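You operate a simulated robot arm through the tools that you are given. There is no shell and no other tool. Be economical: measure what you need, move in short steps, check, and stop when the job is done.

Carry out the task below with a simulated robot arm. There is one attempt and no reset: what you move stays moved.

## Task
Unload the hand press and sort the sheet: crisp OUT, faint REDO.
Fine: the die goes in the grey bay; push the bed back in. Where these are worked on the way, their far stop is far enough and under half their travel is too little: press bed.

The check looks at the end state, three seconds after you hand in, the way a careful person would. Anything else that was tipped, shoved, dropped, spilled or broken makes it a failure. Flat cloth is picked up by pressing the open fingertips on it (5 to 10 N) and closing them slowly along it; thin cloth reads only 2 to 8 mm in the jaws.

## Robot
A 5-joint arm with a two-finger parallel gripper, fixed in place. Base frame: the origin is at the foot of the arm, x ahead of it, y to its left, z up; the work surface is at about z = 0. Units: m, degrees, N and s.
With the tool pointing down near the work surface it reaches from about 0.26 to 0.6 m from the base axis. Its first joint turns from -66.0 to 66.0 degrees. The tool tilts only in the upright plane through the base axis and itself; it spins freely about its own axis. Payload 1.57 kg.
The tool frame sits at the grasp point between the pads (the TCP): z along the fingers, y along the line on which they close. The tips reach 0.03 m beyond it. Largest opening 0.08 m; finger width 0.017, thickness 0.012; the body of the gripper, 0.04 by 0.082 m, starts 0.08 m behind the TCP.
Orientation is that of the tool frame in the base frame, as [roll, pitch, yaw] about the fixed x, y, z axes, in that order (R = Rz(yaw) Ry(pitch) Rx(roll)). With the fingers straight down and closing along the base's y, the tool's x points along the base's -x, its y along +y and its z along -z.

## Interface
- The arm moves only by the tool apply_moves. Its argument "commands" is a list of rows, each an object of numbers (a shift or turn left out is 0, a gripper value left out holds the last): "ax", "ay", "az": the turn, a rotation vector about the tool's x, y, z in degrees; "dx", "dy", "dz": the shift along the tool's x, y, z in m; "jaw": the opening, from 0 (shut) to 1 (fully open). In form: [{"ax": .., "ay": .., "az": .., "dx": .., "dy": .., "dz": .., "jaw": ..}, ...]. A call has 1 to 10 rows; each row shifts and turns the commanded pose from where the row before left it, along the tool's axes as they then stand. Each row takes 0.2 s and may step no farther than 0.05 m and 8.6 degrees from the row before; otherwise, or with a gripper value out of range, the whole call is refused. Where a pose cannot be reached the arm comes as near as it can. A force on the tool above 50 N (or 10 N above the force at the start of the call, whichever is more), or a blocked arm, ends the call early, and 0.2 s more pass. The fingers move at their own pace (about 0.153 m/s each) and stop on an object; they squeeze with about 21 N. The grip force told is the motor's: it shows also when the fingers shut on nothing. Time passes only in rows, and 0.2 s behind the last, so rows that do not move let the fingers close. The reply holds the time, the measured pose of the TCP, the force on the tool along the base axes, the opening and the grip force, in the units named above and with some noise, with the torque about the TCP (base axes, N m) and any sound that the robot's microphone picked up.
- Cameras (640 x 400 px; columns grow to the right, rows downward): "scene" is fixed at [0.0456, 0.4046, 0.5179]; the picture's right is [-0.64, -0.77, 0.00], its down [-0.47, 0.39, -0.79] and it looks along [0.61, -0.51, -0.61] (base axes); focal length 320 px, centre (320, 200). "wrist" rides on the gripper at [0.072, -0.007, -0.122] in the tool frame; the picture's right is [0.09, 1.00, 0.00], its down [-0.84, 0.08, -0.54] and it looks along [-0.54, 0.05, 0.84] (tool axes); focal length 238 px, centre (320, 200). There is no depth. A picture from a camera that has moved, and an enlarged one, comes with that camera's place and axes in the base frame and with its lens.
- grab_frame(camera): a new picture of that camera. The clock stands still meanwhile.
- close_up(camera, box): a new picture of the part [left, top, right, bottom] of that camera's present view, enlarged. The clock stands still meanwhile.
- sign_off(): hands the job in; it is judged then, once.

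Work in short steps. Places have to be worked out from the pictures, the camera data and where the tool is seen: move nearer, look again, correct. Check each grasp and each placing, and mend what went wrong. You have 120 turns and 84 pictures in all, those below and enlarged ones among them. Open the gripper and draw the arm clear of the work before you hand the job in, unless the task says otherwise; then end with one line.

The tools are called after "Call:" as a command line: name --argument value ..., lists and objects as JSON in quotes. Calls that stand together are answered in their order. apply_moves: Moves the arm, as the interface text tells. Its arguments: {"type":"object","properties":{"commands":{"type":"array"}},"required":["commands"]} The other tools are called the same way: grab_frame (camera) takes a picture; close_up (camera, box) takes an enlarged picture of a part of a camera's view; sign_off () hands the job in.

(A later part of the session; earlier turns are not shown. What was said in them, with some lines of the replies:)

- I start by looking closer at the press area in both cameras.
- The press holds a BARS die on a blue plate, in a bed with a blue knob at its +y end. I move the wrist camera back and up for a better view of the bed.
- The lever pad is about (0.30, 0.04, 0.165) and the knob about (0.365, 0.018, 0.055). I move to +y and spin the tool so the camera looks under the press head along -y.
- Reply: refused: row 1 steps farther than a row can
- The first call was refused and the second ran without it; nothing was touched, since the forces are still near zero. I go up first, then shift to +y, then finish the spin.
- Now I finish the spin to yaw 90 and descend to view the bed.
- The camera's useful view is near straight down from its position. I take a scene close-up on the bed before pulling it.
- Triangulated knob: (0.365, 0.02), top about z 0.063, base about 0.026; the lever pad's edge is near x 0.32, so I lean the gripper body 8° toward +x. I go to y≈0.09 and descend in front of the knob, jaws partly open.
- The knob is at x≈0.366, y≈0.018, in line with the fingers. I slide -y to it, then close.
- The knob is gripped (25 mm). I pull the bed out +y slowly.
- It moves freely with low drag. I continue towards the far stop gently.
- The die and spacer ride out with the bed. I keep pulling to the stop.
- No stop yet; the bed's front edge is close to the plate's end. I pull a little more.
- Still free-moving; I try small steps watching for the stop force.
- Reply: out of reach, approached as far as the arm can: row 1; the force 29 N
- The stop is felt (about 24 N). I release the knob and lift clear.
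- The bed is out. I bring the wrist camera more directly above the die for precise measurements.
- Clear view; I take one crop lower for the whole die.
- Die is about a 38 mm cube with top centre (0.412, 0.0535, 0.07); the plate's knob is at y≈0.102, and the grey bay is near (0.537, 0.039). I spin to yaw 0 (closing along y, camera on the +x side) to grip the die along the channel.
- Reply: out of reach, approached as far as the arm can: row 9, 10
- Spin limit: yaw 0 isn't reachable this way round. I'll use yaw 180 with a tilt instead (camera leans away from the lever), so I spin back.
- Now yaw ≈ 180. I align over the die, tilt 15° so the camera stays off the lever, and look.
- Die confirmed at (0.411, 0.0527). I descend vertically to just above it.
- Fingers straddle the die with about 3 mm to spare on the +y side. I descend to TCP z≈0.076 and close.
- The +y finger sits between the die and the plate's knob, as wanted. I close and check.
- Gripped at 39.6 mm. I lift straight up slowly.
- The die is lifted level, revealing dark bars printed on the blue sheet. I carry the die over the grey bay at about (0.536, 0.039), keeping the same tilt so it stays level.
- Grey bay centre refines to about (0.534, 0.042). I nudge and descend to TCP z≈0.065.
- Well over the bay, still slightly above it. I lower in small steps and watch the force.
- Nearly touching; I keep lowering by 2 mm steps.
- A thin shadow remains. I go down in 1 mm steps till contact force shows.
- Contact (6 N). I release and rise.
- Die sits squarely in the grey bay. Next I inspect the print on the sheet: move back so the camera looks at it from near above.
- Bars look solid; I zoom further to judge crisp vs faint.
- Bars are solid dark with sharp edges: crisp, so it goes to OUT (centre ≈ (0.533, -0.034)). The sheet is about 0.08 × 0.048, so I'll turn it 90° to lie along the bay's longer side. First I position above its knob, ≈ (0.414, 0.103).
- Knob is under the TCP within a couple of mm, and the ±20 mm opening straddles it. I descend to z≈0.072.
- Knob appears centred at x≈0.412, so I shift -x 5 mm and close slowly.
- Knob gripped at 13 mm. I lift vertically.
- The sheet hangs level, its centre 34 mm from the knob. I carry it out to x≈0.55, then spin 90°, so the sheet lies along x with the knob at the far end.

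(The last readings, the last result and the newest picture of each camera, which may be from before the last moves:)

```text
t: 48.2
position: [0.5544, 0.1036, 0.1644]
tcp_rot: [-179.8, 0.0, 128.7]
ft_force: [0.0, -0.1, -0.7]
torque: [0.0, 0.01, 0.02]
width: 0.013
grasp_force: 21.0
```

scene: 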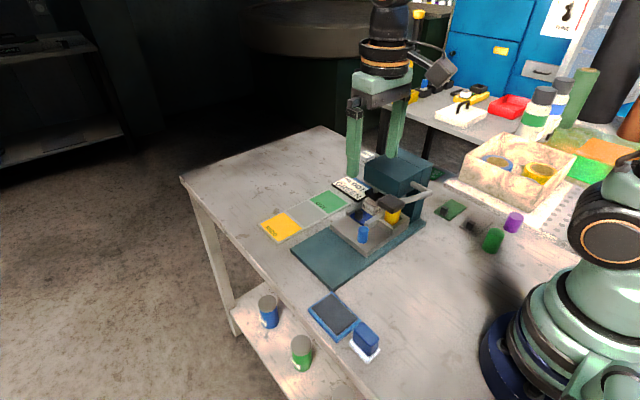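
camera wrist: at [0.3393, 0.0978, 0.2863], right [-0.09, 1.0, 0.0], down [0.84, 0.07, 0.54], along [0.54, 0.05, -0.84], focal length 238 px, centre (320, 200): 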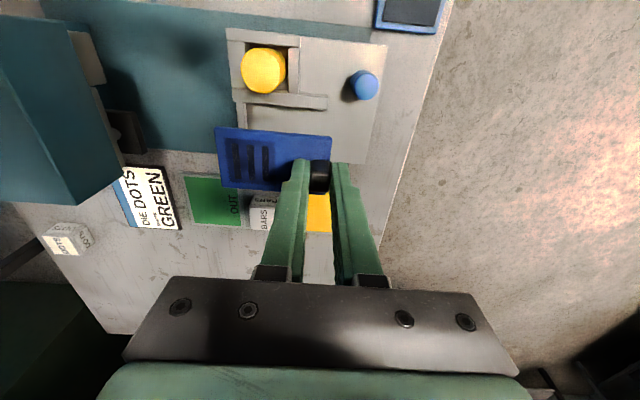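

Call:
apply_moves --commands '[{"az": 8.5}, {"az": 8.5}, {"az": 8.5}, {"az": 8.5}, {"az": 4.7}, {"dx": -0.035, "dy": 0.006}, {"dx": -0.035, "dy": 0.006}, {"dx": -0.035}, {"dx": -0.033}, {}]'

Call:
grab_frame --camera "wrist"

Call:
close_up --camera "scene" --box '[240, 110, 420, 250]'

```text
t: 50.4
position: [0.565, -0.0361, 0.1619]
tcp_rot: [-179.9, 0.0, 90.1]
ft_force: [0.0, -0.4, -0.2]
torque: [-0.03, 0.02, 0.01]
width: 0.0128
grasp_force: 21.0
```

```text
43 pictures are left
camera wrist: at [0.5579, 0.0373, 0.2847], right [1.0, 0.09, 0.0], down [0.08, -0.84, 0.54], along [0.05, -0.54, -0.84], focal length 238 px, centre (320, 200)
```

wrist: 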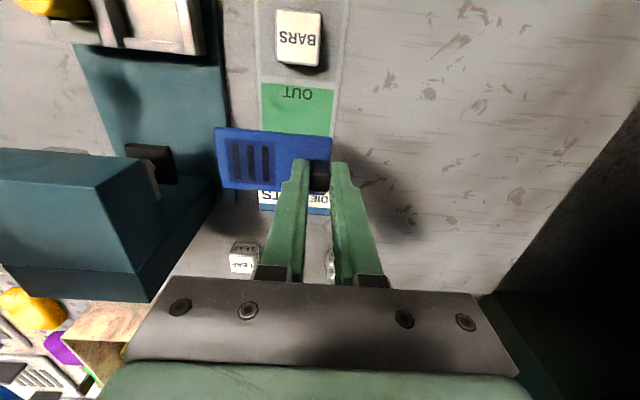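

```text
2.86 times, centred on (330, 180) of scene
camera zoom: at [0.0456, 0.4046, 0.5179], right [-0.64, -0.77, 0.0], down [-0.47, 0.39, -0.79], along [0.61, -0.51, -0.61], focal length 914 px, centre (291, 257)
```

zoom: 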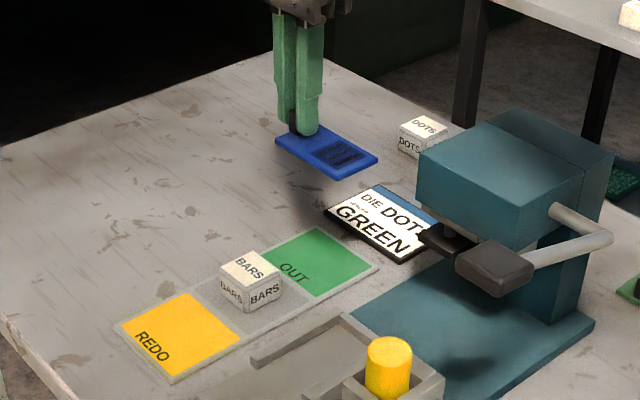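

OUT bay spans x≈0.497–0.575, y≈-0.073–0.003; sheet centre is at x≈0.532. I nudge +x 4 mm and lower to z≈0.055.

Call:
apply_moves --commands '[{"dy": 0.004}, {"dz": 0.04}, {"dz": 0.04}, {"dz": 0.027}, {}]'

Call:
close_up --camera "scene" --box '[270, 150, 390, 240]'

Call:
close_up --camera "wrist" --box '[180, 60, 420, 230]'

```text
t: 51.6
position: [0.5703, -0.0358, 0.0583]
tcp_rot: [-180.0, 0.0, 90.2]
ft_force: [0.3, 0.5, -0.2]
torque: [-0.03, -0.02, 0.03]
width: 0.0129
grasp_force: 21.1
```

```text
4.44 times, centred on (330, 195) of scene
camera zoom: at [0.0456, 0.4046, 0.5179], right [-0.64, -0.77, 0.0], down [-0.47, 0.39, -0.79], along [0.61, -0.51, -0.61], focal length 1421 px, centre (276, 222)
```

zoom: 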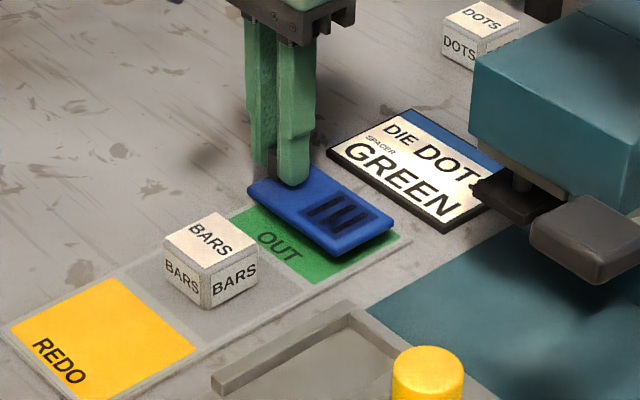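

```text
2.35 times, centred on (300, 145) of wrist
camera zoom: at [0.5631, 0.0366, 0.1804], right [1.0, 0.09, 0.0], down [0.08, -0.84, 0.54], along [0.05, -0.54, -0.84], focal length 561 px, centre (367, 329)
```

zoom: 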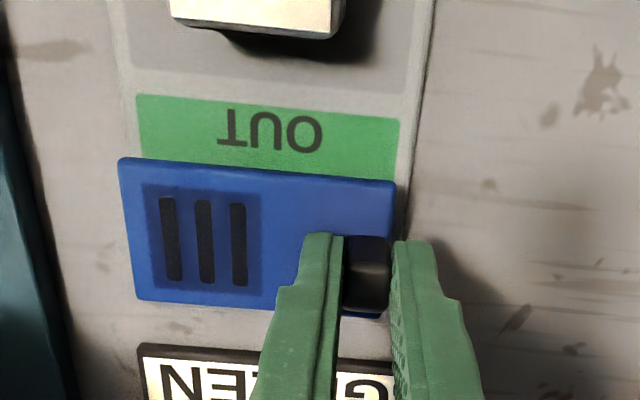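

Sheet lines up with the bay in x (0.496–0.577). I shift 3 mm to -y for centring and lower in small steps.

Call:
apply_moves --commands '[{"dx": -0.003, "dz": 0.003}, {"dz": 0.004}, {"dz": 0.003}, {}]'

```text
t: 52.6
position: [0.5681, -0.0373, 0.0469]
tcp_rot: [-180.0, 0.0, 90.1]
ft_force: [0.4, -0.2, -0.6]
torque: [0.01, -0.05, 0.02]
width: 0.0127
grasp_force: 21.2
```

Call:
apply_moves --commands '[{"dz": 0.0015}, {"dz": 0.0015}, {}]'

Call:
close_up --camera "scene" --box '[290, 160, 370, 220]'

```text
t: 53.4
position: [0.5709, -0.0374, 0.0451]
tcp_rot: [-179.9, 0.1, 90.0]
ft_force: [-3.8, 2.9, 13.6]
torque: [0.1, 0.17, -0.01]
width: 0.0128
grasp_force: 21.2
```

```text
6.67 times, centred on (330, 190) of scene
camera zoom: at [0.0456, 0.4046, 0.5179], right [-0.64, -0.77, 0.0], down [-0.47, 0.39, -0.79], along [0.61, -0.51, -0.61], focal length 2132 px, centre (253, 267)
```

zoom: 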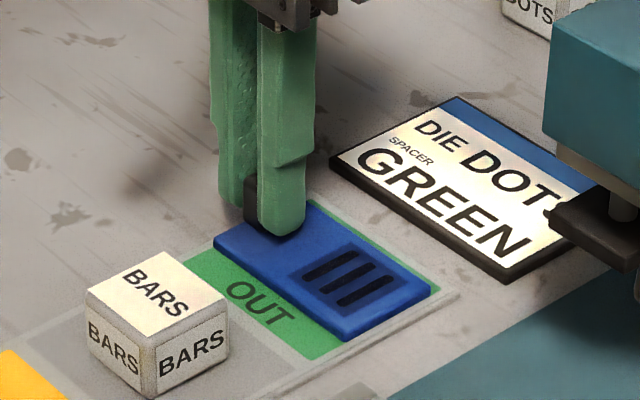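

Sheet is seated within OUT. I ease off 1 mm, open, and rise.

Call:
apply_moves --commands '[{"dz": -0.001}, {"jaw": 0.3}, {}, {"dz": -0.03}, {"dz": -0.04}, {"dz": -0.04}, {}]'

Call:
grab_frame --camera "wrist"

Call:
close_up --camera "scene" --box '[240, 150, 400, 250]'

```text
t: 55.0
position: [0.5683, -0.0389, 0.1571]
tcp_rot: [-179.9, -0.1, 90.0]
ft_force: [0.3, 0.7, 0.4]
torque: [0.0, 0.0, 0.01]
width: 0.0239
grasp_force: 0.0
```

```text
38 pictures are left
camera wrist: at [0.5622, 0.0328, 0.2796], right [1.0, 0.09, 0.0], down [0.08, -0.84, 0.54], along [0.05, -0.54, -0.84], focal length 238 px, centre (320, 200)
```

wrist: 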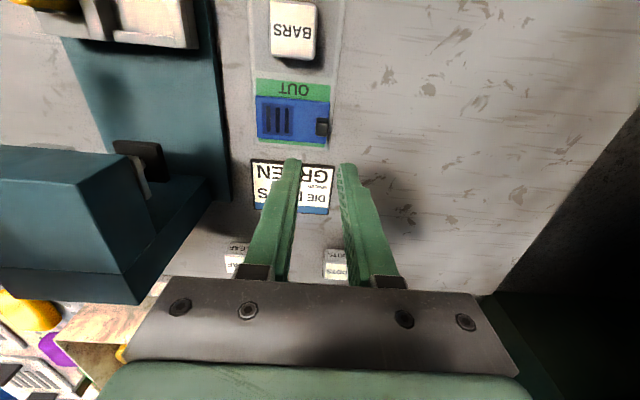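

```text
4.00 times, centred on (320, 200) of scene
camera zoom: at [0.0456, 0.4046, 0.5179], right [-0.64, -0.77, 0.0], down [-0.47, 0.39, -0.79], along [0.61, -0.51, -0.61], focal length 1279 px, centre (320, 200)
```

zoom: 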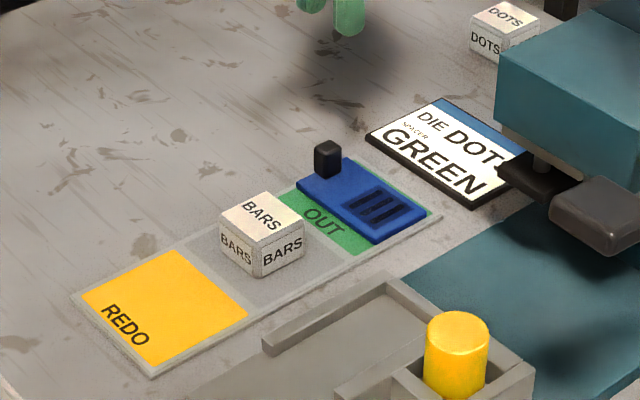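

Both pieces are properly placed. Now I return to the bed knob at about (0.367, 0.142): +y first, then -x, with jaws at 0.6.

Call:
apply_moves --commands '[{"dx": 0.0455, "jaw": 0.6}, {"dx": 0.0455}, {"dx": 0.0455}, {"dx": 0.0455}, {"dy": -0.049}, {"dy": -0.049}, {"dy": -0.049}, {"dy": -0.049}, {"ax": 8}, {}]'

Call:
grab_frame --camera "wrist"

Call:
close_up --camera "scene" --box '[240, 140, 420, 280]'

```text
t: 57.2
position: [0.3743, 0.1447, 0.1564]
tcp_rot: [-172.9, 2.7, 90.5]
ft_force: [-0.2, 0.5, -0.1]
torque: [-0.03, 0.0, 0.02]
width: 0.0479
grasp_force: 0.0
out of reach, approached as far as the arm can: row 9
```

```text
36 pictures are left
camera wrist: at [0.3816, 0.2233, 0.2741], right [0.99, 0.09, -0.13], down [0.15, -0.81, 0.57], along [-0.05, -0.58, -0.81], focal length 238 px, centre (320, 200)
```

wrist: 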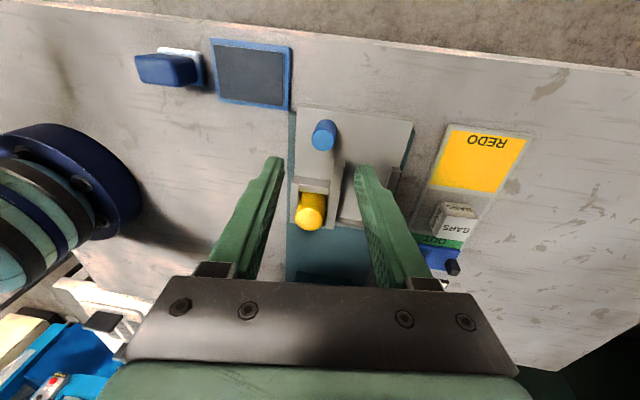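

```text
2.86 times, centred on (330, 210) of scene
camera zoom: at [0.0456, 0.4046, 0.5179], right [-0.64, -0.77, 0.0], down [-0.47, 0.39, -0.79], along [0.61, -0.51, -0.61], focal length 914 px, centre (291, 171)
```

zoom: 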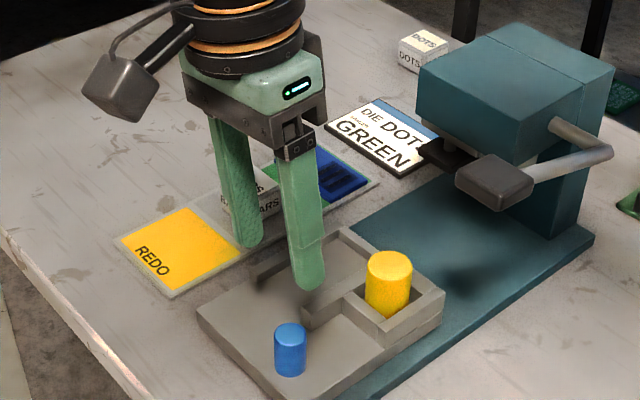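

Knob is at about (0.365, 0.140). I descend partway and check the position.

Call:
apply_moves --commands '[{"dz": 0.03}, {"dz": 0.03, "dy": 0.002}, {}]'

Call:
close_up --camera "scene" --box '[260, 170, 400, 280]'

```text
t: 58.0
position: [0.3688, 0.1403, 0.0953]
tcp_rot: [-172.9, 2.7, 90.5]
ft_force: [-1.0, -0.1, -0.7]
torque: [0.0, -0.01, 0.0]
width: 0.0476
grasp_force: 0.1
```

```text
3.64 times, centred on (330, 225) of scene
camera zoom: at [0.0456, 0.4046, 0.5179], right [-0.64, -0.77, 0.0], down [-0.47, 0.39, -0.79], along [0.61, -0.51, -0.61], focal length 1163 px, centre (284, 109)
```

zoom: 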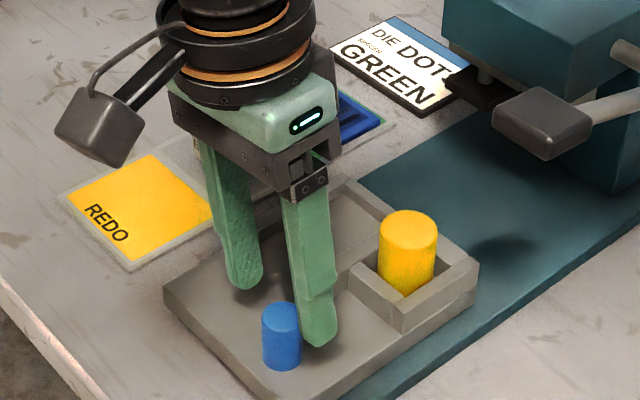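

Aligned; descend the last 3 cm and grip.

Call:
apply_moves --commands '[{"dz": 0.015, "dx": 0.001, "dy": 0.001}, {"dz": 0.014, "dx": 0.001, "dy": 0.001}, {}, {"jaw": 0.2}, {"jaw": 0.0}, {}]'

```text
t: 59.4
position: [0.367, 0.1406, 0.066]
tcp_rot: [-173.0, 2.6, 90.6]
ft_force: [0.1, 0.3, -5.3]
torque: [0.16, -0.96, -0.01]
width: 0.0244
grasp_force: 36.5
```

Gripped (24.4 mm). I push the bed inward (-y) steadily.

Call:
apply_moves --commands '[{"dx": -0.006}, {"dx": -0.01}, {"dx": -0.01}, {"dx": -0.01}, {"dx": -0.01}, {"dx": -0.01}, {"dx": -0.01}, {}]'

Call:
close_up --camera "scene" --box '[260, 130, 440, 270]'

```text
t: 61.2
position: [0.3687, 0.0749, 0.0685]
tcp_rot: [-172.7, 1.5, 90.4]
ft_force: [3.0, 0.1, -18.6]
torque: [0.08, -0.95, 0.02]
width: 0.0243
grasp_force: 36.6
```

```text
2.86 times, centred on (350, 200) of scene
camera zoom: at [0.0457, 0.4046, 0.5179], right [-0.64, -0.77, 0.0], down [-0.47, 0.39, -0.79], along [0.61, -0.51, -0.61], focal length 914 px, centre (234, 200)
```

zoom: 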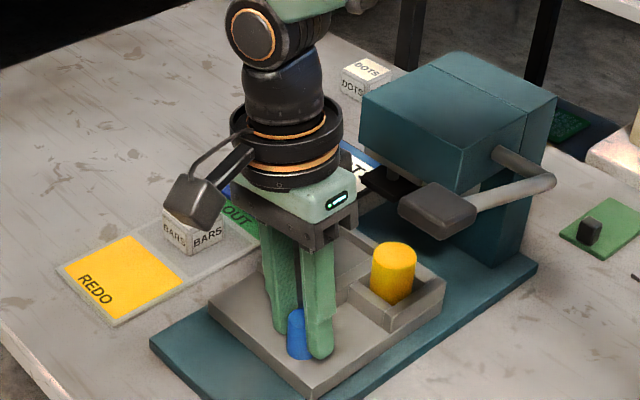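

Some vertical pull has built up (z drift 2 mm); I correct with a bit of +dz while continuing inwards.

Call:
apply_moves --commands '[{"dz": 0.0015}, {"dx": -0.008, "dz": 0.001}, {"dx": -0.008}, {"dx": -0.008}, {"dx": -0.008}, {}]'

```text
t: 62.6
position: [0.3669, 0.0434, 0.0683]
tcp_rot: [-172.7, 0.8, 90.3]
ft_force: [4.6, -1.4, -4.8]
torque: [0.02, -1.01, -0.01]
width: 0.0242
grasp_force: 36.1
```

Call:
apply_moves --commands '[{"dx": -0.007}, {"dx": -0.006}, {"dx": -0.005}, {"dx": -0.004}, {}]'

Call:
close_up --camera "scene" --box '[280, 120, 460, 260]'

```text
t: 63.8
position: [0.3684, 0.0227, 0.0681]
tcp_rot: [-172.8, 0.4, 90.1]
ft_force: [4.7, -2.9, -19.3]
torque: [-0.03, -0.98, 0.01]
width: 0.0246
grasp_force: 36.6
```

```text
2.86 times, centred on (370, 190) of scene
camera zoom: at [0.0457, 0.4046, 0.5179], right [-0.64, -0.77, 0.0], down [-0.47, 0.39, -0.79], along [0.61, -0.51, -0.61], focal length 914 px, centre (177, 229)
```

zoom: 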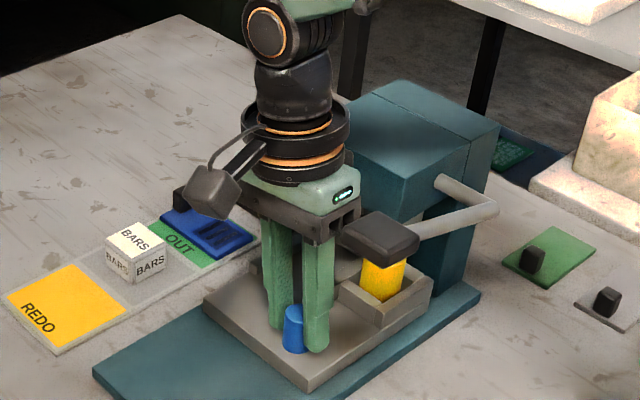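

Almost back; I push the last few millimetres to feel the stop.

Call:
apply_moves --commands '[{"dz": 0.0015, "dx": -0.003}, {"dx": -0.003}, {"dx": -0.003}, {}]'

```text
t: 64.8
position: [0.3674, 0.0126, 0.0672]
tcp_rot: [-173.0, 0.2, 90.2]
ft_force: [-3.8, 22.3, 10.4]
torque: [0.47, -0.75, -0.05]
width: 0.0243
grasp_force: 35.8
```

The inner stop is felt (22 N). I relax, open, withdraw along +y away from the lever, then lift.

Call:
apply_moves --commands '[{"dx": 0.0015}, {"jaw": 0.5}, {"jaw": 0.6}, {}, {"dx": 0.03}, {"dx": 0.04}, {"dz": -0.04}, {"dz": -0.04}, {"dz": -0.04}, {}]'

Call:
grab_frame --camera "scene"

Call:
close_up --camera "scene" --box '[240, 130, 440, 270]'

```text
t: 67.0
position: [0.3817, 0.0859, 0.1858]
tcp_rot: [-172.7, 1.6, 90.4]
ft_force: [0.7, 0.4, 0.5]
torque: [0.0, 0.0, 0.01]
width: 0.0479
grasp_force: 0.1
```

```text
31 pictures are left
```

scene: 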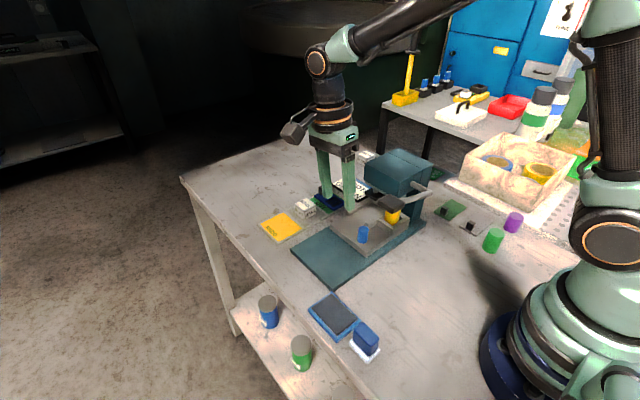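

```text
2.86 times, centred on (340, 200) of scene
camera zoom: at [0.0456, 0.4046, 0.5179], right [-0.64, -0.77, 0.0], down [-0.47, 0.39, -0.79], along [0.61, -0.51, -0.61], focal length 914 px, centre (263, 200)
```

zoom: 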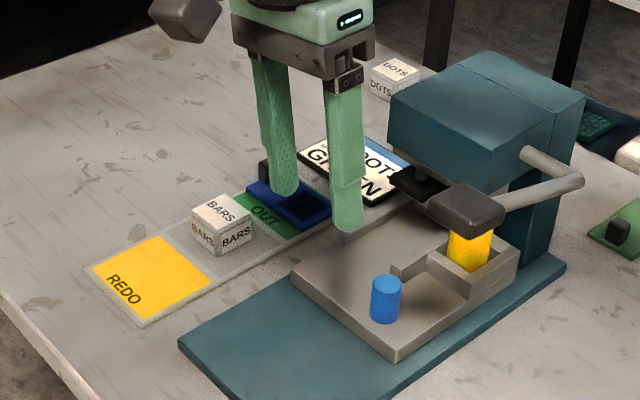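

Bed is fully in (knob back at its first spot), die in grey bay, sheet in OUT. I raise the arm clear and take a last look.

Call:
apply_moves --commands '[{"dz": -0.04}, {"ax": -8}, {"dz": -0.03}, {"dx": 0.04}, {"dx": 0.04}, {"jaw": 1.0}, {}]'

Call:
close_up --camera "scene" --box '[240, 130, 440, 270]'

```text
t: 68.6
position: [0.3826, 0.1714, 0.2518]
tcp_rot: [-179.9, 0.1, 90.5]
ft_force: [-0.7, 0.0, -0.7]
torque: [0.02, -0.01, 0.01]
width: 0.0799
grasp_force: 0.1
```

```text
2.86 times, centred on (340, 200) of scene
camera zoom: at [0.0456, 0.4046, 0.5179], right [-0.64, -0.77, 0.0], down [-0.47, 0.39, -0.79], along [0.61, -0.51, -0.61], focal length 914 px, centre (263, 200)
```

zoom: 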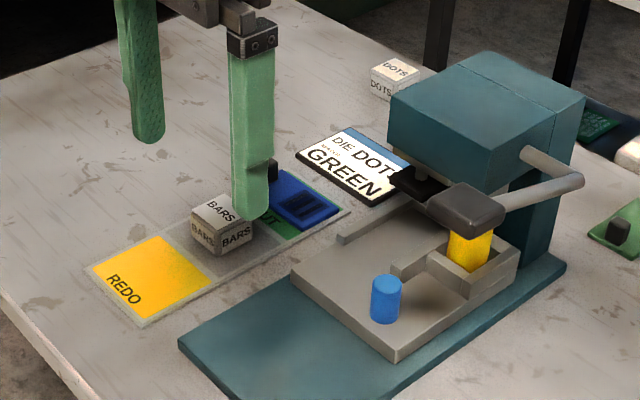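

Everything is in place, the gripper is open and the arm is clear; I hand in.

Call:
sign_off

```text
The job is handed in.
```

The press is unloaded: I judged the print crisp, so the sheet is in OUT. The BARS die is in the grey bay, the bed is pushed back in to its stop, and nothing else looked disturbed in the last picture.
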